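You operate a simulated robot arm through the tools that you are given. There is no shell and no other tool. Be economical: measure what you need, move in short steps, check, and stop when the job is done.

The job below is to be done with a simulated robot arm. You get a single attempt, and the scene is never put back.

## Task
Put the orange lump and the card that says "ALU" from the side bench top in the black drip tray.
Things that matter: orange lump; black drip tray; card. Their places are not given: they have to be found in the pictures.

The check looks at the end state, three seconds after you hand in, the way a careful person would. Anything else that was tipped, shoved, dropped, spilled or broken makes it a failure.

## Robot
A 7-joint arm with a two-finger parallel gripper, fixed in place. Base frame: the origin is at the foot of the arm, x ahead of it, y to its left, z up; the work surface is at about z = 0. Readings come in m, rad, newtons and seconds.
With the tool pointing down near the work surface it reaches from about 0.24 to 0.62 m from the base axis. Its first joint turns from -1.152 to 1.152 rad. Payload 2.6 kg.
The tool frame sits at the grasp point between the pads (the TCP): z along the fingers, y along the line on which they close. The tips reach 0.03 m beyond it. The gripper opens to 0.094 m. The fingers are 0.028 m wide and 0.01 m thick; the gripper's body (0.05 by 0.096 m) begins 0.055 m behind the TCP.
Orientation is that of the tool frame in the base frame, as [roll, pitch, yaw] about the fixed x, y, z axes, in that order (R = Rz(yaw) Ry(pitch) Rx(roll)). With the fingers straight down and closing along the base's y, the tool's x points along the base's -x, its y along +y and its z along -z.

## Interface
- The arm moves only by the tool nudge_tool. Its argument "commands" is a list of rows, each a list of 7 numbers: the shift along the tool's x, y, z in units of 40 mm (1.0 is 40 mm), then the turn, a rotation vector about the tool's x, y, z in units of 8 degrees (1.0 is 8 degrees), then the closure, from 0 (fully open) to 1 (shut). In form: [[tx, ty, tz, wx, wy, wz, jaw], ...]. A call has 1 to 10 rows; each row shifts and turns the commanded pose from where the row before left it, along the tool's axes as they then stand. A call with a number of a shift or a turn outside -1 to 1 is refused whole. Rows are played at 5 a second. More than 0.05 m and 0.15 rad between two rows, or a gripper value outside its range, and nothing of the call is played. A pose out of reach is approached as far as the arm can. The call stops where the force on the tool passes 40 N (or 10 N more than at its start, if that is more) or the arm is blocked; 0.2 s more then pass. The fingers move at their own pace (about 0.072 m/s each) and stop on an object; they squeeze with about 34 N. The grip force told is the motor's: it shows also when the fingers shut on nothing. Time passes only in rows, and 0.2 s behind the last, so rows that do not move let the fingers close. The reply holds the time, the measured pose of the TCP, the force on the tool along the base axes, the opening and the grip force, in the units named above and with some noise.
- Cameras (640 x 400 px; columns grow to the right, rows downward): "scene" is fixed at [0.021, 0.426, 0.554]; the picture's right is [-0.88, -0.48, 0.00], its down [-0.32, 0.58, -0.75] and it looks along [0.36, -0.65, -0.66] (base axes); focal length 261 px, centre (320, 200). "wrist" rides on the gripper at [-0.037, 0, -0.058] in the tool frame; the picture's right is [0.00, -1.00, 0.00], its down [0.97, 0.00, -0.24] and it looks along [0.24, 0.00, 0.97] (tool axes); focal length 218 px, centre (320, 200).
- snapshot(camera): a new picture of that camera. It takes no simulated time.
- pixel_to_xyz(camera, pixels): for up to 12 pixels [column, row] of the newest picture of that camera ("zoom" is the newest enlarged one), the place [x, y, z] in the base frame of the surface seen there, good to about 0.003 m. It takes no simulated time.
- inspect(camera, box): a new picture of the part [left, top, right, bottom] of that camera's present view, enlarged. It takes no simulated time.
- close_job(): hands the job in; it is judged then, once.

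Work in short steps. Measure before you move; look again where a grasp or a placing could have gone wrong, and mend it. You have 60 turns and 22 pictures in all, those below and enlarged ones among them. Open the gripper and draw the arm clear of the work before you hand the job in, unless the task says otherwise; then end with one line.

The tools are called by a JSON object that holds its "name" and its "arguments". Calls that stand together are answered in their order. nudge_tool: Moves the arm, as the interface text tells. Its arguments: {"type":"object","properties":{"commands":{"type":"array"}},"required":["commands"]} The other tools are called the same way: snapshot (camera) takes a picture; pixel_to_xyz (camera, pixels) gives the place of the surface under pixels of a picture; inspect (camera, box) takes an enlarged picture of a part of a camera's view; close_job () hands the job in.

At the start:

```text
time: 0.0
position: [0.3457, -0.0662, 0.3186]
ee_rot: [3.141, 0.001, 3.141]
force: [-0.6, -0.1, 0.5]
finger_gap: 0.0938
grip_force: 0.1
```

scene: 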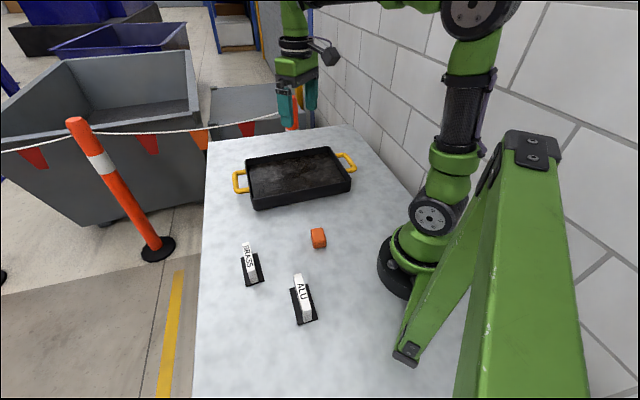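
wrist: 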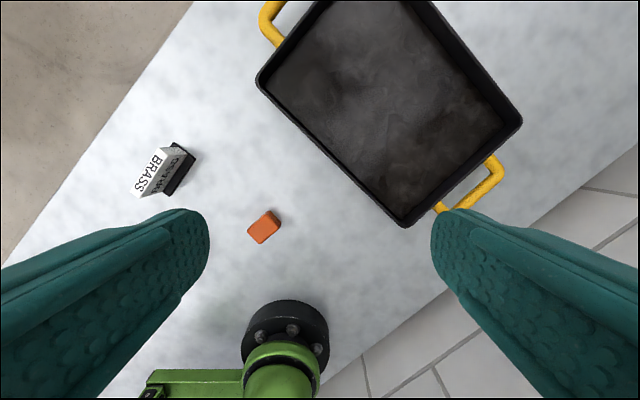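

The pictures show the orange lump near scene (318,238), the ALU card at (303,300) and the tray at (298,175). I'll enlarge the card area and measure the points.

{"name": "inspect", "arguments": {"camera": "scene", "box": [220, 210, 360, 340]}}

{"name": "pixel_to_xyz", "arguments": {"camera": "scene", "pixels": [[318, 231], [318, 243], [312, 230], [326, 230], [245, 155], [330, 147], [350, 178], [258, 205], [298, 175], [230, 230], [298, 274], [307, 312]]}}

{"name": "pixel_to_xyz", "arguments": {"camera": "wrist", "pixels": [[264, 211], [281, 222], [264, 243], [248, 230], [262, 226], [330, 5], [258, 82], [403, 224], [520, 120], [385, 100]]}}

```text
3.08 times, centred on (290, 275) of scene
```

zoom: 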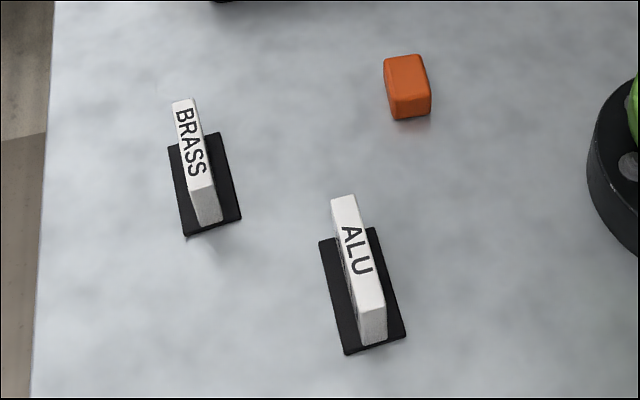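

```text
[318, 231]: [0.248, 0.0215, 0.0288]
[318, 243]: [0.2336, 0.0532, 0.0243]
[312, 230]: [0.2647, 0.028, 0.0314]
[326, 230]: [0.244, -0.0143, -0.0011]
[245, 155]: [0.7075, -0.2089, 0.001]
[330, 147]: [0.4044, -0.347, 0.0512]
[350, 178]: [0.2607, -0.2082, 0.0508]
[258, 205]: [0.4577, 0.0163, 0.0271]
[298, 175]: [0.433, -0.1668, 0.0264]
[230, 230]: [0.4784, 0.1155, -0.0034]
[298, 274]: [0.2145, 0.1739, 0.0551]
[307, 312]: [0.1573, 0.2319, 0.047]
```

```text
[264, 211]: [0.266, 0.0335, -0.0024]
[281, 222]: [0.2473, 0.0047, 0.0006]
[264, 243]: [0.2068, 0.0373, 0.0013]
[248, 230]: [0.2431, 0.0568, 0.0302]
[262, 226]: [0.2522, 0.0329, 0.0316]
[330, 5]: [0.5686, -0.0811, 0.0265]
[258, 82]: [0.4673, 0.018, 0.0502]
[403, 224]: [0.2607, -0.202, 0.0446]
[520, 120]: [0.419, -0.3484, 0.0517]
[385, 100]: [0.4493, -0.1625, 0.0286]
```

The zoom shows the card as a tent/slab on a black foot at zoom (360,280). I'll measure its corners and the lump's corners.

{"name": "pixel_to_xyz", "arguments": {"camera": "zoom", "pixels": [[336, 203], [354, 200], [383, 303], [361, 311], [372, 325], [323, 245], [372, 232], [403, 333], [347, 351], [366, 340], [340, 290], [395, 310]]}}

{"name": "pixel_to_xyz", "arguments": {"camera": "zoom", "pixels": [[387, 62], [417, 58], [428, 92], [395, 98], [397, 116], [429, 112], [406, 75], [410, 105], [387, 85]]}}

```text
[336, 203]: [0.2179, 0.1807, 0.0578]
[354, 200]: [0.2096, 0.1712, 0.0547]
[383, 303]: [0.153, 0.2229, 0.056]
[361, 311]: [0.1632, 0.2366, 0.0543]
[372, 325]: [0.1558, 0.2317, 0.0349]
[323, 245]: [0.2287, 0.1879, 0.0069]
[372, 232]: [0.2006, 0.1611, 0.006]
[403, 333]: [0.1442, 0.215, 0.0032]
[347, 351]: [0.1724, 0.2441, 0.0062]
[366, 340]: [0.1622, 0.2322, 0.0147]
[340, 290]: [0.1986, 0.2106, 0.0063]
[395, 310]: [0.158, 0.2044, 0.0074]
```

```text
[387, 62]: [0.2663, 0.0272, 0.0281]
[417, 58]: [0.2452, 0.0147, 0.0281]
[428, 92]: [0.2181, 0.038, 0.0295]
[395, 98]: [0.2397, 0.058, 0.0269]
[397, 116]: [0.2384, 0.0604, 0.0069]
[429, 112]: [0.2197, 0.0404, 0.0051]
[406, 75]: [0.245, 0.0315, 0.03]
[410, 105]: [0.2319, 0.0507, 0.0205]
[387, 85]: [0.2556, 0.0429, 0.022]
```

The lump is centred at about (0.242, 0.035) and is 0.03 high. The card's slab is centred at (0.186, 0.203), and both have their thin direction at about 45°. I'll turn 45°, go above the lump at z≈0.2 and check.

{"name": "nudge_tool", "arguments": {"commands": [[0, 0, 0.5, 0, 0, 0.9375, 0], [0, 0, 0.5, 0, 0, 0.9375, 0], [0, 0, 0.5, 0, 0, 0.9375, 0], [0, 0, 0.5, 0, 0, 0.9375, 0], [0, 0, 0.5, 0, 0, 0.9375, 0], [0, 0, 0.5, 0, 0, 0.9375, 0], [0.9, 0, 0, 0, 0, 0, 0], [0.9, 0, 0, 0, 0, 0, 0], [0.9, 0, 0, 0, 0, 0, 0], [0.9, -0.05, 0, 0, 0, 0, 0]]}}

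{"name": "snapshot", "arguments": {"camera": "wrist"}}

```text
time: 2.2
position: [0.2425, 0.0342, 0.2]
ee_rot: [-3.14, 0.0, 2.354]
force: [0.2, 0.3, 0.1]
finger_gap: 0.094
grip_force: 0.0
```

```text
18 pictures are left
```

wrist: 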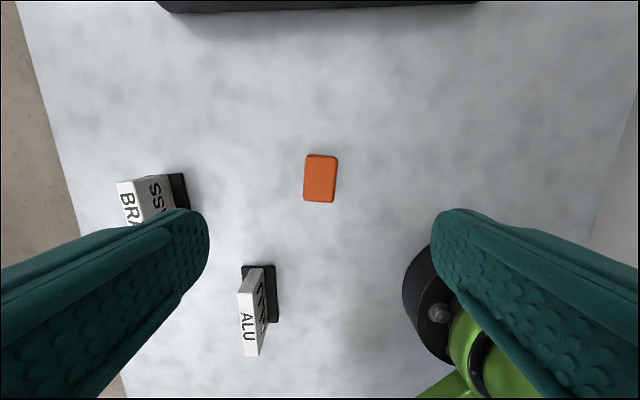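

The lump at wrist (320,178) lies centred between the fingers and squared up. BRASS is well outside the left finger, so I'll descend to TCP z≈0.035 and close.

{"name": "nudge_tool", "arguments": {"commands": [[0, 0, 0.9, 0, 0, 0, 0], [0, 0, 0.9, 0, 0, 0, 0], [0, 0, 0.9, 0, 0, 0, 0], [0, 0, 0.9, 0, 0, 0, 0], [0, 0, 0.5, 0, 0, 0, 0], [0, 0, 0, 0, 0, 0, 0], [0, 0, 0, 0, 0, 0, 1], [0, 0, 0, 0, 0, 0, 1], [0, 0, 0, 0, 0, 0, 1], [0, 0, 0, 0, 0, 0, 1]]}}

```text
time: 4.4
position: [0.2434, 0.0353, 0.0369]
ee_rot: [3.141, -0.002, 2.355]
force: [0.2, -0.1, 0.7]
finger_gap: 0.0337
grip_force: 33.8
```

It is gripped at a 0.034 gap and 34 N. I'll lift it and check.

{"name": "nudge_tool", "arguments": {"commands": [[0, 0, -0.5, 0, 0, 0, 1], [0, 0, -0.9, 0, 0, 0, 1], [0, 0, -0.9, 0, 0, 0, 1], [0, 0, -0.9, 0, 0, 0, 1], [0, 0, -0.5, 0, 0, 0, 1]]}}

{"name": "snapshot", "arguments": {"camera": "wrist"}}

```text
time: 5.6
position: [0.2429, 0.0339, 0.1823]
ee_rot: [-3.141, 0.0, 2.356]
force: [-0.3, -0.5, 0.1]
finger_gap: 0.0
grip_force: 33.2
```

```text
17 pictures are left
```

wrist: 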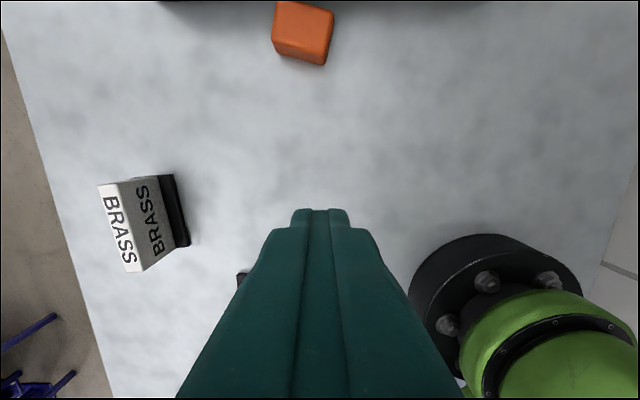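

The lump squirted out of the grip and lies ahead, near the tray, at wrist (303,33). I'll open, wait a little and look at the scene.

{"name": "nudge_tool", "arguments": {"commands": [[0, 0, 0, 0, 0, 0, 0], [0, 0, 0, 0, 0, 0, 0], [0, 0, 0, 0, 0, 0, 0], [0, 0, 0, 0, 0, 0, 0]]}}

{"name": "snapshot", "arguments": {"camera": "scene"}}

{"name": "snapshot", "arguments": {"camera": "wrist"}}

```text
time: 6.6
position: [0.243, 0.0345, 0.1812]
ee_rot: [3.141, -0.001, 2.357]
force: [-0.5, -0.5, -0.4]
finger_gap: 0.0936
grip_force: 0.0
```

```text
16 pictures are left
```

scene: 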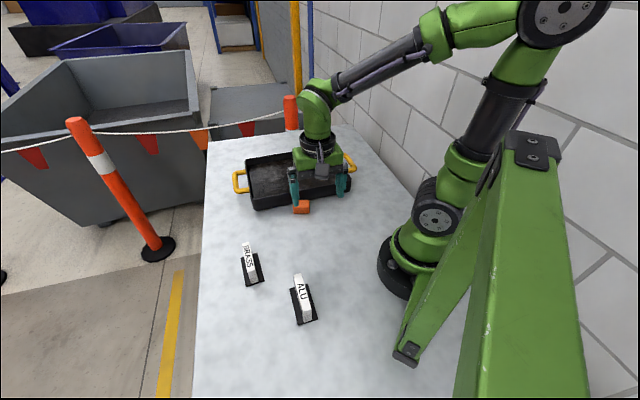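

```text
15 pictures are left
```

wrist: 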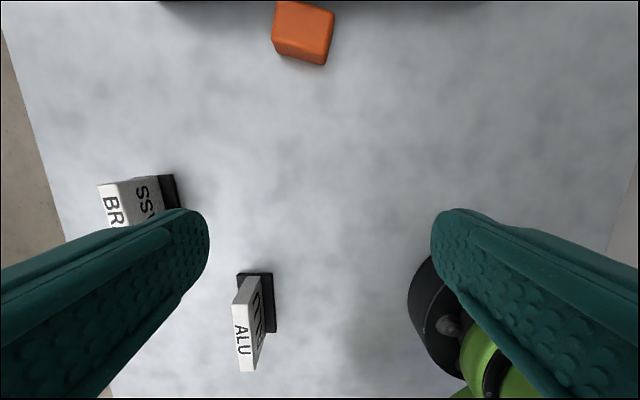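

The lump came to rest on the bench against the tray's near side. I'll look at it enlarged and measure it.

{"name": "inspect", "arguments": {"camera": "wrist", "box": [240, 0, 368, 80]}}

{"name": "pixel_to_xyz", "arguments": {"camera": "wrist", "pixels": [[279, 4], [332, 12], [324, 62], [276, 45], [303, 20], [300, 48], [312, 57], [300, 3], [325, 35], [275, 25]]}}

{"name": "inspect", "arguments": {"camera": "scene", "box": [270, 185, 334, 225]}}

{"name": "pixel_to_xyz", "arguments": {"camera": "zoom", "pixels": [[320, 200], [300, 170], [340, 170], [320, 260], [300, 240], [370, 220]]}}

```text
5.00 times, centred on (304, 40) of wrist
```

zoom: 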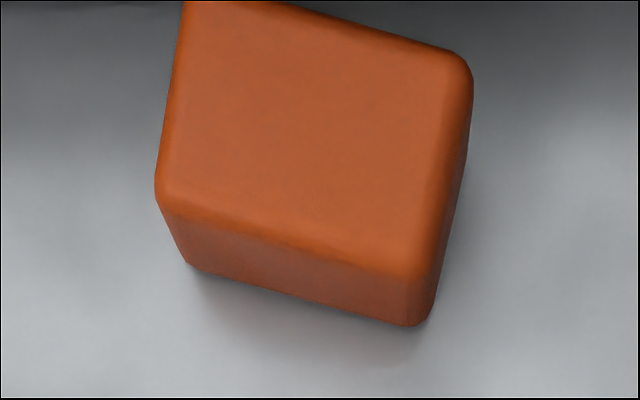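

```text
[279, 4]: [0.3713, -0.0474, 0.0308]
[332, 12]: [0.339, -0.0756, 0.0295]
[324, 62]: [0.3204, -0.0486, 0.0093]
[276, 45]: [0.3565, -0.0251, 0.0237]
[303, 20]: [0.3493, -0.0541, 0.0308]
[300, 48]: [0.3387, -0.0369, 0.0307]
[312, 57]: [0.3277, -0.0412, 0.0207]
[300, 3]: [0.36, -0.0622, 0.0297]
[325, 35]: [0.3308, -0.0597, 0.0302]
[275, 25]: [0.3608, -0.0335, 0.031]
```

```text
10.00 times, centred on (302, 205) of scene
```

zoom: 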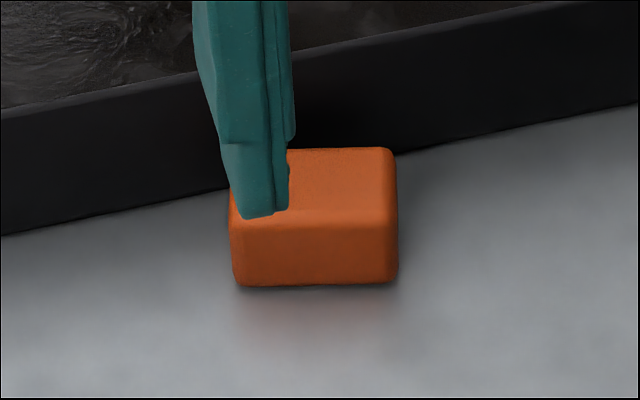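

```text
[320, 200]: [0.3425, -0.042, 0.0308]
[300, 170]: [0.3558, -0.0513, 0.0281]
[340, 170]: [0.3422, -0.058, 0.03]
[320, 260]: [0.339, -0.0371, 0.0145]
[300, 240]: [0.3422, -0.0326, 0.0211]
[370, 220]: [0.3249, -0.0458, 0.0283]
```

The lump now sits at about (0.348, -0.050), with its long (0.043 m) axis at about 38° and about 0.025 m short of the tray rim. Gripping along its long axis keeps the fingers off the tray, so I'll move above it and look.

{"name": "nudge_tool", "arguments": {"commands": [[-0.84, 0.09, -0.12, 0, 0, 0, 0], [-0.84, 0.09, -0.12, 0, 0, 0, 0], [-0.84, 0.09, -0.12, 0, 0, 0, 0], [-0.83, 0.09, -0.11, 0, 0, 0, 0], [0, 0, 0, 0, 0, 0, 0]]}}

{"name": "inspect", "arguments": {"camera": "wrist", "box": [256, 140, 384, 220]}}

{"name": "pixel_to_xyz", "arguments": {"camera": "zoom", "pixels": [[320, 200], [320, 10]]}}

```text
time: 7.8
position: [0.349, -0.0508, 0.204]
ee_rot: [-3.141, 0.0, 2.358]
force: [0.2, 0.6, -0.9]
finger_gap: 0.0939
grip_force: 0.0
```

```text
5.00 times, centred on (320, 180) of wrist
```

zoom: 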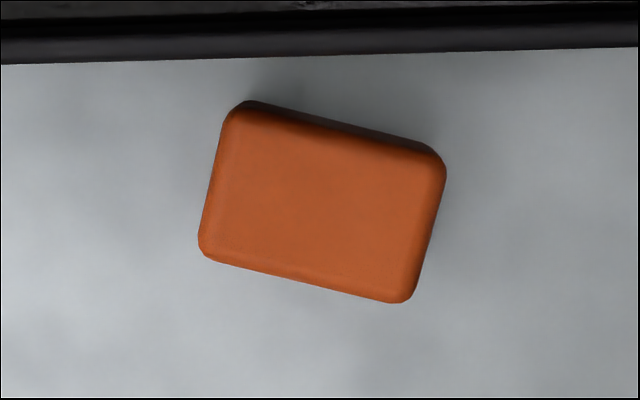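

```text
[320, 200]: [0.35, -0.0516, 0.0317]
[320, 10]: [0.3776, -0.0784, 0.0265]
```

The lump is centred at zoom (322,202) and turned 14° from the closing axis. Before descending with narrowed jaws, I'll measure how close the tray's edge is.

{"name": "pixel_to_xyz", "arguments": {"camera": "zoom", "pixels": [[100, 55], [320, 50], [540, 44], [100, 30], [320, 25], [100, 75], [320, 80], [225, 115], [440, 165], [410, 295], [205, 245]]}}

```text
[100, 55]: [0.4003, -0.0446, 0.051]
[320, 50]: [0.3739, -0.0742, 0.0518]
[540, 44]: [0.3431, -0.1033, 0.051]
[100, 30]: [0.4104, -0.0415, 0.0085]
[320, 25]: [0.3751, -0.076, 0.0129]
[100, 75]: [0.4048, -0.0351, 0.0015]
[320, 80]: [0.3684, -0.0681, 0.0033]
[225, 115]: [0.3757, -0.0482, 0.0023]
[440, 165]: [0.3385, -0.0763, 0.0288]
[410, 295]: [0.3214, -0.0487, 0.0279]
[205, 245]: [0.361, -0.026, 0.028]
```

The rim's outer edge is about 0.033 m from the lump's centre. I'll turn 14°, narrow the jaws to about 0.06 m (9 mm clear of the rim), descend and close gently.

{"name": "nudge_tool", "arguments": {"commands": [[0, 0, 0, 0, 0, 0.9, 0.36], [0, 0, 0, 0, 0, 0.85, 0.36], [0, 0, 0.9, 0, 0, 0, 0.36], [0, 0, 0.9, 0, 0, 0, 0.36], [0, 0, 0.9, 0, 0, 0, 0.36], [0, 0, 0.4, 0, 0, 0, 0.36], [0, 0, 0, 0, 0, 0, 0.36]]}}

{"name": "snapshot", "arguments": {"camera": "wrist"}}

```text
time: 9.4
position: [0.3458, -0.0479, 0.0772]
ee_rot: [-3.14, -0.001, 2.111]
force: [0.1, -0.4, 0.6]
finger_gap: 0.0603
grip_force: 0.1
```

```text
11 pictures are left
```

wrist: 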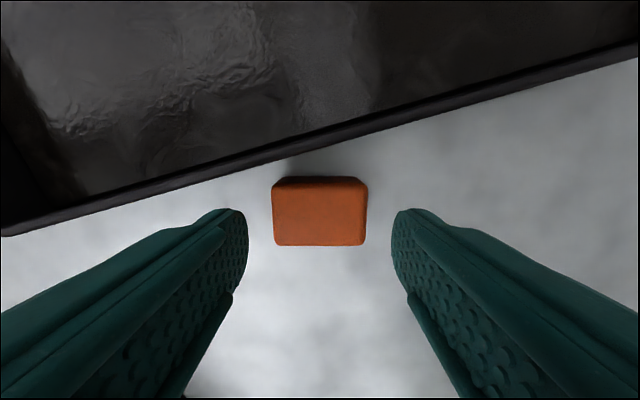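

The lump is square between the jaws at (320,212), and its top is about 4 mm toward the tray from the TCP. The left fingertip has about 2 cm to the rim, so I'll shift 4 mm, descend and close.

{"name": "nudge_tool", "arguments": {"commands": [[-0.1, 0, 0.3, 0, 0, 0, 0.36], [0, 0, 0.4, 0, 0, 0, 0.36], [0, 0, 0.4, 0, 0, 0, 0.36], [0, 0, 0, 0, 0, 0, 0.36], [0, 0, 0, 0, 0, 0, 0.6], [0, 0, 0, 0, 0, 0, 0.7], [0, 0, 0, 0, 0, 0, 1], [0, 0, 0, 0, 0, 0, 1], [0, 0, 0, 0, 0, 0, 1]]}}

```text
time: 11.4
position: [0.349, -0.0527, 0.0323]
ee_rot: [3.141, -0.002, 2.112]
force: [0.3, 0.3, 5.7]
finger_gap: 0.0483
grip_force: 33.8
```

It is gripped at a 0.048 m gap. I'll lift slowly in small steps and watch the gap.

{"name": "nudge_tool", "arguments": {"commands": [[0, 0, 0, 0, 0, 0, 1], [0, 0, -0.05, 0, 0, 0, 1], [0, 0, -0.08, 0, 0, 0, 1], [0, 0, -0.1, 0, 0, 0, 1], [0, 0, -0.1, 0, 0, 0, 1], [0, 0, -0.1, 0, 0, 0, 1]]}}

{"name": "snapshot", "arguments": {"camera": "wrist"}}

```text
time: 12.8
position: [0.3509, -0.0526, 0.0514]
ee_rot: [3.141, 0.001, 2.112]
force: [-0.2, -0.6, -0.2]
finger_gap: 0.0484
grip_force: 33.8
```

```text
10 pictures are left
```

wrist: 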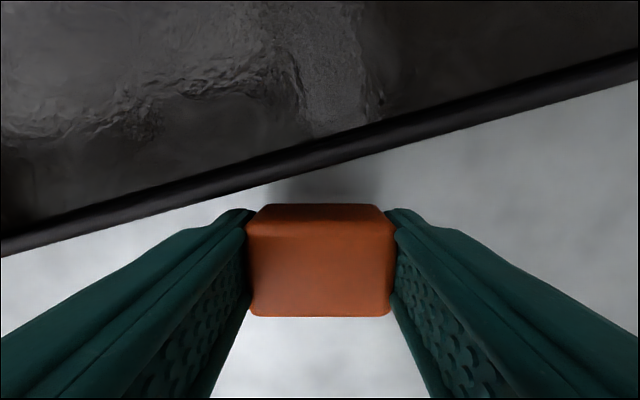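

The lump is held firmly and moving with the fingers. I'll lift gently to z≈0.13, then carry it over the tray.

{"name": "nudge_tool", "arguments": {"commands": [[0, 0, -0.15, 0, 0, 0, 1], [0, 0, -0.25, 0, 0, 0, 1], [0, 0, -0.3, 0, 0, 0, 1], [0, 0, -0.3, 0, 0, 0, 1], [0, 0, -0.3, 0, 0, 0, 1], [0, 0, -0.3, 0, 0, 0, 1], [0, 0, -0.3, 0, 0, 0, 1], [0, 0, -0.1, 0, 0, 0, 1], [0, 0, 0, 0, 0, 0, 1]]}}

{"name": "nudge_tool", "arguments": {"commands": [[-0.2, -0.07, 0, 0, 0, 0, 1], [-0.4, -0.14, 0, 0, 0, 0, 1], [-0.45, -0.16, 0, 0, 0, 0, 1], [-0.45, -0.16, 0, 0, 0, 0, 1], [-0.5, -0.18, 0, 0, 0, 0, 1], [-0.5, -0.18, 0, 0, 0, 0, 1], [-0.5, -0.17, 0, 0, 0, 0, 1], [-0.45, -0.16, 0, 0, 0, 0, 1], [-0.35, -0.11, 0, 0, 0, 0, 1], [-0.13, -0.04, 0, 0, 0, 0, 1]]}}

{"name": "snapshot", "arguments": {"camera": "wrist"}}

```text
time: 14.8
position: [0.3482, -0.0538, 0.1321]
ee_rot: [3.141, -0.002, 2.11]
force: [-0.3, -0.9, 0.2]
finger_gap: 0.0486
grip_force: 34.1
```

```text
time: 17.0
position: [0.3819, -0.2168, 0.1323]
ee_rot: [-3.142, 0.0, 2.111]
force: [-0.7, 0.2, 1.0]
finger_gap: 0.0482
grip_force: 33.7
```

```text
9 pictures are left
```

wrist: 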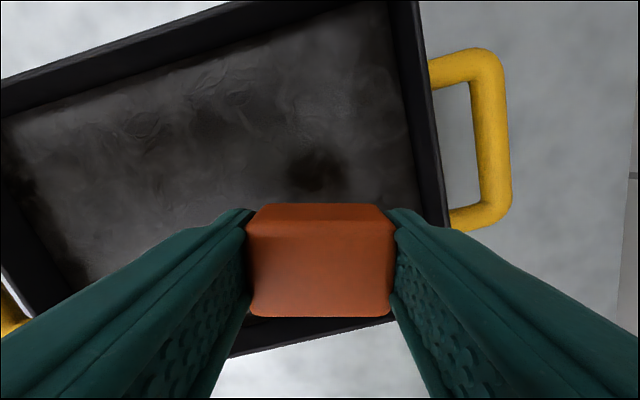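

The lump hangs over the tray floor with about 7 cm to the right wall. I'll measure the floor height and descend.

{"name": "pixel_to_xyz", "arguments": {"camera": "wrist", "pixels": [[230, 150], [320, 190], [350, 100], [120, 180]]}}

{"name": "nudge_tool", "arguments": {"commands": [[0, 0, 0.2, 0, 0, 0, 1], [0, 0, 0.3, 0, 0, 0, 1], [0, 0, 0.3, 0, 0, 0, 1], [0, 0, 0.3, 0, 0, 0, 1], [0, 0, 0.2, 0, 0, 0, 1], [0, 0, 0, 0, 0, 0, 1]]}}

```text
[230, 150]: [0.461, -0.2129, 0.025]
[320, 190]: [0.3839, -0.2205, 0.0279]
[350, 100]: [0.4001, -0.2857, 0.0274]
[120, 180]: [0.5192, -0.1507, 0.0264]
```

```text
time: 18.4
position: [0.3828, -0.2153, 0.0794]
ee_rot: [3.141, 0.0, 2.111]
force: [-0.2, 0.2, 0.1]
finger_gap: 0.0481
grip_force: 34.0
```

The floor is at z≈0.027, so the lump should touch at TCP z≈0.06. I'll go down gently, release partly, and raise.

{"name": "nudge_tool", "arguments": {"commands": [[0, 0, 0.2, 0, 0, 0, 1], [0, 0, 0.15, 0, 0, 0, 1], [0, 0, 0.1, 0, 0, 0, 1], [0, 0, 0.02, 0, 0, 0, 1], [0, 0, 0, 0, 0, 0, 1]]}}

```text
time: 19.6
position: [0.3827, -0.2179, 0.06]
ee_rot: [3.141, 0.0, 2.111]
force: [0.5, -0.2, -0.3]
finger_gap: 0.0485
grip_force: 34.8
```

There is no contact force yet and the lump is within 1–2 mm of the floor. I'll release to a 0.07 m gap and rise.

{"name": "nudge_tool", "arguments": {"commands": [[0, 0, 0.03, 0, 0, 0, 1], [0, 0, 0, 0, 0, 0, 0.4], [0, 0, 0, 0, 0, 0, 0.25], [0, 0, 0, 0, 0, 0, 0.25], [0, 0, -0.5, 0, 0, 0, 0.25], [0, 0, -0.9, 0, 0, 0, 0.25], [0, 0, -0.9, 0, 0, 0, 0.25], [0, 0, -0.9, 0, 0, 0, 0.25]]}}

{"name": "snapshot", "arguments": {"camera": "wrist"}}

```text
time: 21.4
position: [0.3852, -0.2164, 0.1836]
ee_rot: [3.141, -0.002, 2.115]
force: [-0.3, -0.6, 0.3]
finger_gap: 0.0704
grip_force: 0.1
```

```text
8 pictures are left
```

wrist: 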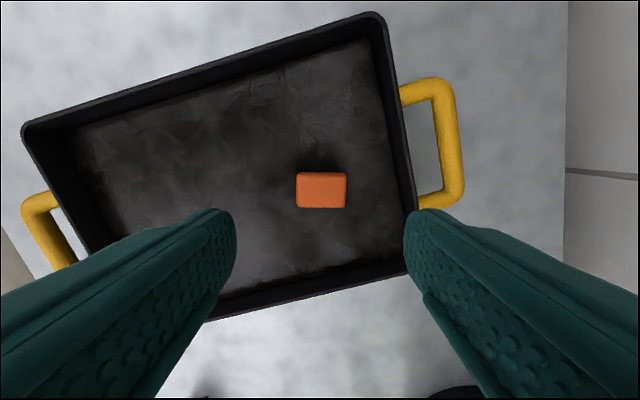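

The lump sits in the tray at (321,190). Now I'll turn back to the 45° closing axis and travel towards the card via a midway point.

{"name": "nudge_tool", "arguments": {"commands": [[0, 0, -0.4, 0, 0, -0.9, 0], [0, 0, -0.4, 0, 0, -0.85, 0], [0.665, 0.42, 0, 0, 0, 0, 0], [0.665, 0.42, 0, 0, 0, 0, 0], [0.665, 0.42, 0, 0, 0, 0, 0], [0.665, 0.42, 0, 0, 0, 0, 0], [0.665, 0.42, 0, 0, 0, 0, 0], [0.665, 0.42, 0, 0, 0, 0, 0], [0.665, 0.42, 0, 0, 0, 0, 0], [0.665, 0.42, 0, 0, 0, 0, 0]]}}

{"name": "nudge_tool", "arguments": {"commands": [[0.7, 0.064, 0, 0, 0, 0, 0], [0.7, 0.064, 0, 0, 0, 0, 0], [0.7, 0.064, 0, 0, 0, 0, 0], [0.7, 0.064, 0, 0, 0, 0, 0], [0.7, 0.064, 0, 0, 0, 0, 0], [0.7, 0.064, 0, 0, 0, 0, 0], [0.7, 0.064, 0, 0, 0, 0, 0], [0.7, 0.064, 0, 0, 0, 0, 0], [0, 0, 0, 0, 0, 0, 0]]}}

{"name": "snapshot", "arguments": {"camera": "wrist"}}

```text
time: 23.6
position: [0.3275, 0.0297, 0.2223]
ee_rot: [-3.141, -0.001, 2.357]
force: [-0.4, -0.2, -0.4]
finger_gap: 0.0941
grip_force: 0.0
```

```text
time: 25.6
position: [0.1854, 0.2017, 0.2224]
ee_rot: [-3.141, 0.0, 2.355]
force: [0.1, 1.3, -1.6]
finger_gap: 0.094
grip_force: 0.0
```

```text
7 pictures are left
```

wrist: 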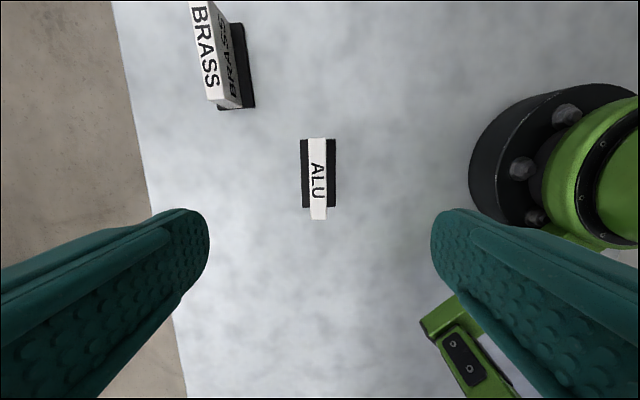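

The card is centred at about (318,175), aligned with the jaws. A green strut foot shows at (450,340), so I'll check its height and position before descending.

{"name": "pixel_to_xyz", "arguments": {"camera": "wrist", "pixels": [[425, 328], [450, 305], [445, 340], [475, 355], [318, 150], [317, 200], [306, 173], [333, 173], [470, 160]]}}

```text
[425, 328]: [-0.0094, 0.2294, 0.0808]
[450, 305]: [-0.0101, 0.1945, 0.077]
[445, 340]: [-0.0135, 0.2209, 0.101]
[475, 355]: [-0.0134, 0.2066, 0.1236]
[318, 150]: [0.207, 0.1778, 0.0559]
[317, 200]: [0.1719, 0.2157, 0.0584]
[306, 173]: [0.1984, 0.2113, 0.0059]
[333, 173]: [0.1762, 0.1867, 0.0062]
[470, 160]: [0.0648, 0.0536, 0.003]
```

The strut is far off (x<0), so the way down is clear. I'll narrow the jaws to about 0.05 m and descend to z≈0.10 first, then check alignment.

{"name": "nudge_tool", "arguments": {"commands": [[-0.08, 0.03, 0.6, 0, 0, 0, 0.4], [0, 0, 0.8, 0, 0, 0, 0.4], [0, 0, 0.8, 0, 0, 0, 0.4], [0, 0, 0.8, 0, 0, 0, 0.4], [0, 0, 0, 0, 0, 0, 0.4]]}}

{"name": "snapshot", "arguments": {"camera": "wrist"}}

```text
time: 26.8
position: [0.1874, 0.1994, 0.0974]
ee_rot: [3.141, 0.001, 2.356]
force: [0.0, -0.1, 0.9]
finger_gap: 0.0565
grip_force: 0.0
```

```text
6 pictures are left
```

wrist: 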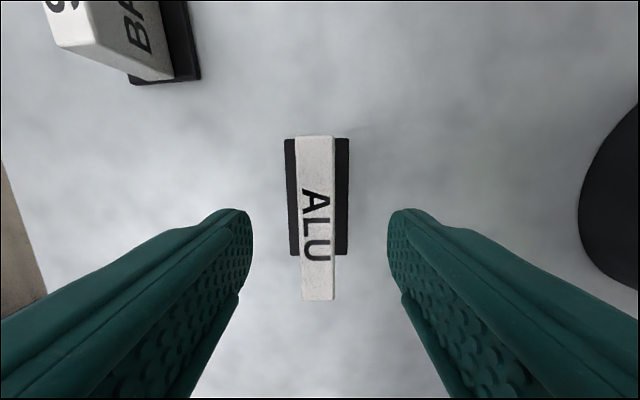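

The slab is centred at (316,217) between the jaws. I'll descend to z≈0.045 (tips above the black foot) and close.

{"name": "nudge_tool", "arguments": {"commands": [[0, 0.04, 0.4, 0, 0, 0, 0.4], [0, 0, 0.5, 0, 0, 0, 0.4], [0, 0, 0.4, 0, 0, 0, 0.4], [0, 0, 0, 0, 0, 0, 0.6], [0, 0, 0, 0, 0, 0, 0.75], [0, 0, 0, 0, 0, 0, 0.85], [0, 0, 0, 0, 0, 0, 1], [0, 0, 0, 0, 0, 0, 1]]}}

{"name": "nudge_tool", "arguments": {"commands": [[0, 0, -0.05, 0, 0, 0, 1], [0, 0, -0.1, 0, 0, 0, 1], [0, 0, -0.15, 0, 0, 0, 1], [0, 0, -0.2, 0, 0, 0, 1], [0, 0, -0.2, 0, 0, 0, 1]]}}

{"name": "snapshot", "arguments": {"camera": "wrist"}}

```text
time: 28.6
position: [0.1893, 0.2011, 0.0485]
ee_rot: [3.141, -0.002, 2.356]
force: [-0.7, 0.3, 0.3]
finger_gap: 0.0213
grip_force: 34.4
```

```text
time: 29.8
position: [0.189, 0.2025, 0.0749]
ee_rot: [-3.14, 0.0, 2.356]
force: [0.5, -0.4, -0.8]
finger_gap: 0.0215
grip_force: 34.0
```

```text
5 pictures are left
```

wrist: 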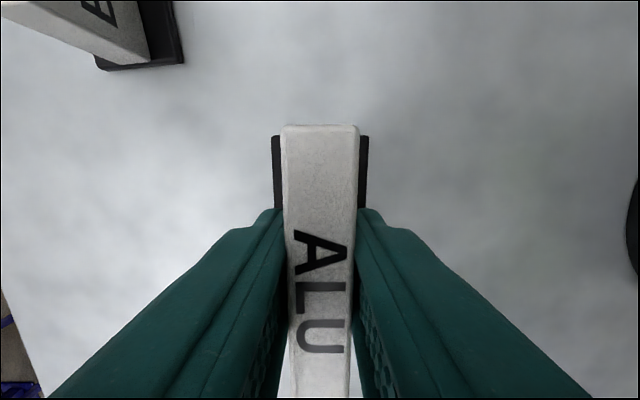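

The card is held squarely. I'll lift it and carry it over the tray.

{"name": "nudge_tool", "arguments": {"commands": [[0, 0, -0.2, 0, 0, 0, 1], [0, 0, -0.4, 0, 0, 0, 1], [0, 0, -0.5, 0, 0, 0, 1], [0, 0, -0.5, 0, 0, 0, 1], [0, 0, -0.5, 0, 0, 0, 1], [0, 0, -0.5, 0, 0, 0, 1], [0, 0, -0.3, 0, 0, 0, 1], [0, 0, 0, 0, 0, 0, 1]]}}

{"name": "nudge_tool", "arguments": {"commands": [[-0.25, -0.02, 0, 0, 0, 0, 1], [-0.45, -0.04, 0, 0, 0, 0, 1], [-0.6, -0.05, 0, 0, 0, 0, 1], [-0.6, -0.05, 0, 0, 0, 0, 1], [-0.6, -0.05, 0, 0, 0, 0, 1], [-0.6, -0.05, 0, 0, 0, 0, 1], [-0.6, -0.05, 0, 0, 0, 0, 1], [-0.6, -0.05, 0, 0, 0, 0, 1], [-0.6, -0.05, 0, 0, 0, 0, 1], [-0.6, -0.05, 0, 0, 0, 0, 1]]}}

{"name": "nudge_tool", "arguments": {"commands": [[-0.6, -0.05, 0, 0, 0, 0, 1], [-0.6, -0.05, 0, 0, 0, 0, 1], [-0.6, -0.05, 0, 0, 0, 0, 1], [-0.6, -0.05, 0, 0, 0, 0, 1], [-0.6, -0.05, 0, 0, 0, 0, 1], [-0.6, -0.05, 0, 0, 0, 0, 1], [-0.6, -0.05, 0, 0, 0, 0, 1], [-0.5, -0.04, 0, 0, 0, 0, 1], [-0.4, -0.03, 0, 0, 0, 0, 1], [-0.15, 0, 0, 0, 0, 0, 1]]}}

{"name": "snapshot", "arguments": {"camera": "wrist"}}

```text
time: 31.6
position: [0.1884, 0.2003, 0.1905]
ee_rot: [3.141, 0.0, 2.357]
force: [1.0, 0.2, -0.4]
finger_gap: 0.0215
grip_force: 34.2
```

```text
time: 33.8
position: [0.3335, 0.0346, 0.1902]
ee_rot: [-3.139, 0.0, 2.357]
force: [0.7, -0.5, -0.2]
finger_gap: 0.0213
grip_force: 33.7
```

```text
time: 36.0
position: [0.4695, -0.1274, 0.1904]
ee_rot: [-3.141, -0.001, 2.357]
force: [-0.6, 0.2, -0.5]
finger_gap: 0.0214
grip_force: 33.9
```

```text
4 pictures are left
```

wrist: 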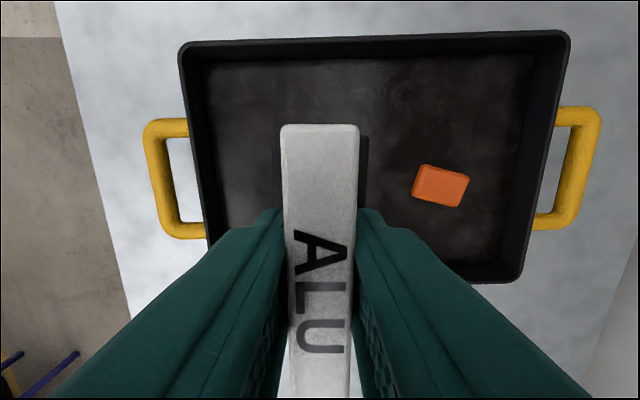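

The card is over clear tray floor (projecting to about (320,183)), well away from the lump. I'll descend to just above the floor.

{"name": "nudge_tool", "arguments": {"commands": [[0, 0, 0.2, 0, 0, 0, 1], [0, 0, 0.4, 0, 0, 0, 1], [0, 0, 0.5, 0, 0, 0, 1], [0, 0, 0.5, 0, 0, 0, 1], [0, 0, 0.5, 0, 0, 0, 1], [0, 0, 0.3, 0, 0, 0, 1], [0, 0, 0.2, 0, 0, 0, 1], [0, 0, 0.15, 0, 0, 0, 1], [0, 0, 0, 0, 0, 0, 1]]}}

```text
time: 38.0
position: [0.4703, -0.1272, 0.0819]
ee_rot: [3.141, 0.0, 2.356]
force: [0.7, -0.1, -0.3]
finger_gap: 0.0215
grip_force: 34.0
```

I'm still about 6 mm up with no contact, so I'll lower in 1–2 mm steps until touch.

{"name": "nudge_tool", "arguments": {"commands": [[0, 0, 0.05, 0, 0, 0, 1], [0, 0, 0.05, 0, 0, 0, 1], [0, 0, 0.04, 0, 0, 0, 1], [0, 0, 0, 0, 0, 0, 1]]}}

```text
time: 39.0
position: [0.4694, -0.1261, 0.0773]
ee_rot: [-3.141, 0.002, 2.356]
force: [0.0, -0.3, -0.1]
finger_gap: 0.0214
grip_force: 33.9
```

{"name": "nudge_tool", "arguments": {"commands": [[0, 0, 0.03, 0, 0, 0, 1], [0, 0, 0.03, 0, 0, 0, 1], [0, 0, 0, 0, 0, 0, 1]]}}

```text
time: 39.8
position: [0.467, -0.1278, 0.0742]
ee_rot: [-3.14, 0.0, 2.357]
force: [0.4, -0.4, -0.6]
finger_gap: 0.0213
grip_force: 33.9
```

There is still no contact at z≈0.074. I'll go down 1 mm at a time and read the force.

{"name": "nudge_tool", "arguments": {"commands": [[0, 0, 0.03, 0, 0, 0, 1], [0, 0, 0, 0, 0, 0, 1]]}}

{"name": "nudge_tool", "arguments": {"commands": [[0, 0, 0.03, 0, 0, 0, 1], [0, 0, 0, 0, 0, 0, 1]]}}

```text
time: 40.4
position: [0.4682, -0.1281, 0.0716]
ee_rot: [-3.141, 0.0, 2.357]
force: [0.0, 0.4, -0.6]
finger_gap: 0.0215
grip_force: 34.1
```

```text
time: 41.0
position: [0.4686, -0.1256, 0.0698]
ee_rot: [3.142, 0.002, 2.357]
force: [0.1, 0.4, 0.1]
finger_gap: 0.0217
grip_force: 34.1
```

There is still no contact, so I'll lower a few more millimetres in steps.

{"name": "nudge_tool", "arguments": {"commands": [[0, 0, 0.03, 0, 0, 0, 1], [0, 0, 0, 0, 0, 0, 1]]}}

{"name": "nudge_tool", "arguments": {"commands": [[0, 0, 0.03, 0, 0, 0, 1], [0, 0, 0, 0, 0, 0, 1]]}}

{"name": "inspect", "arguments": {"camera": "scene", "box": [220, 120, 380, 220]}}

```text
time: 41.6
position: [0.4683, -0.1263, 0.0708]
ee_rot: [-3.141, 0.0, 2.356]
force: [0.8, -0.4, 0.3]
finger_gap: 0.0213
grip_force: 34.4
```

```text
time: 42.2
position: [0.4684, -0.1269, 0.0678]
ee_rot: [-3.141, -0.001, 2.356]
force: [-0.7, 0.6, -0.2]
finger_gap: 0.0214
grip_force: 33.4
```

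```text
4.00 times, centred on (300, 170) of scene
```

zoom: 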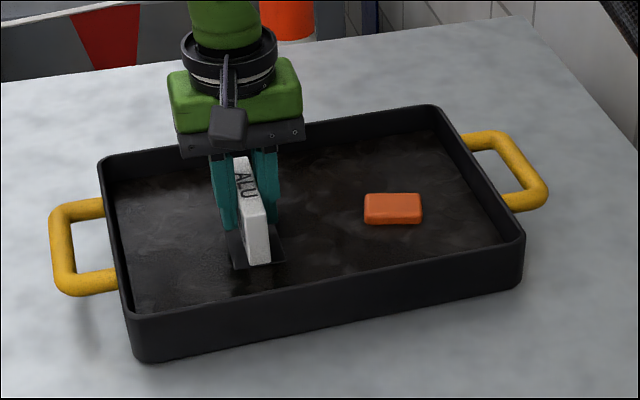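

The card's foot appears near the floor. I'll measure the floor, foot and lump heights here to see whether the floor differs from the seen surface.

{"name": "pixel_to_xyz", "arguments": {"camera": "zoom", "pixels": [[392, 203], [392, 219], [370, 198], [340, 250], [200, 280], [240, 263], [282, 258], [260, 262], [245, 175], [258, 205], [300, 200], [430, 230]]}}

```text
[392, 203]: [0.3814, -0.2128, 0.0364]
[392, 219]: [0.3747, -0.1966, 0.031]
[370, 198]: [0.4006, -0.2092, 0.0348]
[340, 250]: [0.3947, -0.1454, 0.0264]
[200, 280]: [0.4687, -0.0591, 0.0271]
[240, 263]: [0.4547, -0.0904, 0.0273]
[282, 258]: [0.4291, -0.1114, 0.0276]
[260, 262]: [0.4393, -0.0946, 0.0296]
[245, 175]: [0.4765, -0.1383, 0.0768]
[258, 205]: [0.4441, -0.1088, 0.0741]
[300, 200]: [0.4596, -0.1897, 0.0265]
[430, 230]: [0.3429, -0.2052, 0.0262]
```

The lump's top is at only z≈0.036, so the surface at 0.027 is a liquid film over a real floor near z≈0.005. The card's bottom is now at ≈0.019–0.02, so I'll keep lowering slowly until it touches.

{"name": "nudge_tool", "arguments": {"commands": [[0, 0, 0.05, 0, 0, 0, 1], [0, 0, 0.05, 0, 0, 0, 1], [0, 0, 0.05, 0, 0, 0, 1], [0, 0, 0.05, 0, 0, 0, 1], [0, 0, 0, 0, 0, 0, 1]]}}

{"name": "nudge_tool", "arguments": {"commands": [[0, 0, 0.05, 0, 0, 0, 1], [0, 0, 0, 0, 0, 0, 1]]}}

```text
time: 43.4
position: [0.4675, -0.1275, 0.0612]
ee_rot: [3.141, 0.001, 2.356]
force: [-0.4, 0.4, -0.5]
finger_gap: 0.0214
grip_force: 33.4
```

```text
time: 44.0
position: [0.4687, -0.128, 0.0569]
ee_rot: [3.141, -0.001, 2.355]
force: [0.5, -0.4, -1.2]
finger_gap: 0.0213
grip_force: 34.0
```

There is no contact yet, so I'll continue in 1–2 mm steps.

{"name": "nudge_tool", "arguments": {"commands": [[0, 0, 0.04, 0, 0, 0, 1], [0, 0, 0, 0, 0, 0, 1]]}}

{"name": "nudge_tool", "arguments": {"commands": [[0, 0, 0.04, 0, 0, 0, 1], [0, 0, 0, 0, 0, 0, 1]]}}

{"name": "nudge_tool", "arguments": {"commands": [[0, 0, 0.03, 0, 0, 0, 1], [0, 0, 0, 0, 0, 0, 1]]}}

```text
time: 44.6
position: [0.4672, -0.127, 0.0573]
ee_rot: [3.142, -0.001, 2.356]
force: [0.0, 0.6, -0.9]
finger_gap: 0.0215
grip_force: 33.9
```

```text
time: 45.2
position: [0.4689, -0.1272, 0.0551]
ee_rot: [-3.14, -0.001, 2.357]
force: [-0.2, -0.4, -0.5]
finger_gap: 0.0214
grip_force: 34.3
```

```text
time: 45.8
position: [0.4688, -0.1263, 0.055]
ee_rot: [-3.14, 0.001, 2.357]
force: [0.6, 0.0, -0.7]
finger_gap: 0.0217
grip_force: 34.0
```

The card's bottom should be within a couple of millimetres of the floor. Two more 1 mm steps.

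{"name": "nudge_tool", "arguments": {"commands": [[0, 0, 0.025, 0, 0, 0, 1], [0, 0, 0, 0, 0, 0, 1]]}}

{"name": "nudge_tool", "arguments": {"commands": [[0, 0, 0.025, 0, 0, 0, 1], [0, 0, 0, 0, 0, 0, 1]]}}

```text
time: 46.4
position: [0.4679, -0.127, 0.0544]
ee_rot: [3.14, 0.0, 2.356]
force: [-0.6, -0.3, -0.3]
finger_gap: 0.0214
grip_force: 34.3
```

```text
time: 47.0
position: [0.4691, -0.1271, 0.0535]
ee_rot: [3.14, 0.0, 2.356]
force: [-0.6, 0.5, 10.7]
finger_gap: 0.0218
grip_force: 33.7
```

The 10.7 N reading shows the card has touched the floor. I'll back off slightly, open a little (0.05 m gap, away from the lump) and rise straight up.

{"name": "nudge_tool", "arguments": {"commands": [[0, 0, -0.015, 0, 0, 0, 1], [0, 0, 0, 0, 0, 0, 0.6], [0, 0, 0, 0, 0, 0, 0.45], [0, 0, 0, 0, 0, 0, 0.45], [0, 0, -0.2, 0, 0, 0, 0.45], [0, 0, -0.5, 0, 0, 0, 0.45], [0, 0, -0.9, 0, 0, 0, 0.45], [0, 0, -0.9, 0, 0, 0, 0.3], [0, 0, -0.9, 0, 0, 0, 0], [0, 0, -0.9, 0, 0, 0, 0]]}}

{"name": "inspect", "arguments": {"camera": "scene", "box": [200, 120, 392, 330]}}

```text
time: 49.2
position: [0.4687, -0.1253, 0.2269]
ee_rot: [-3.141, -0.001, 2.356]
force: [0.0, -0.1, -0.2]
finger_gap: 0.094
grip_force: 0.0
```

```text
1.90 times, centred on (296, 225) of scene
```

zoom: 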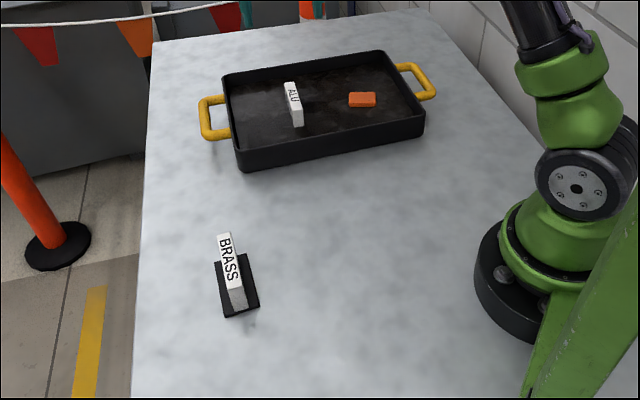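

The card stands upright in the tray next to the lump. BRASS is untouched, the bench is clean and the arm is clear and open, so I'll hand in.

{"name": "close_job", "arguments": {}}

```text
The job is handed in.
```

The orange lump and the "ALU" card are both in the black drip tray, with the card standing upright; on the first try the lump slipped from the grip and slid across the bench toward the tray, but nothing else moved.
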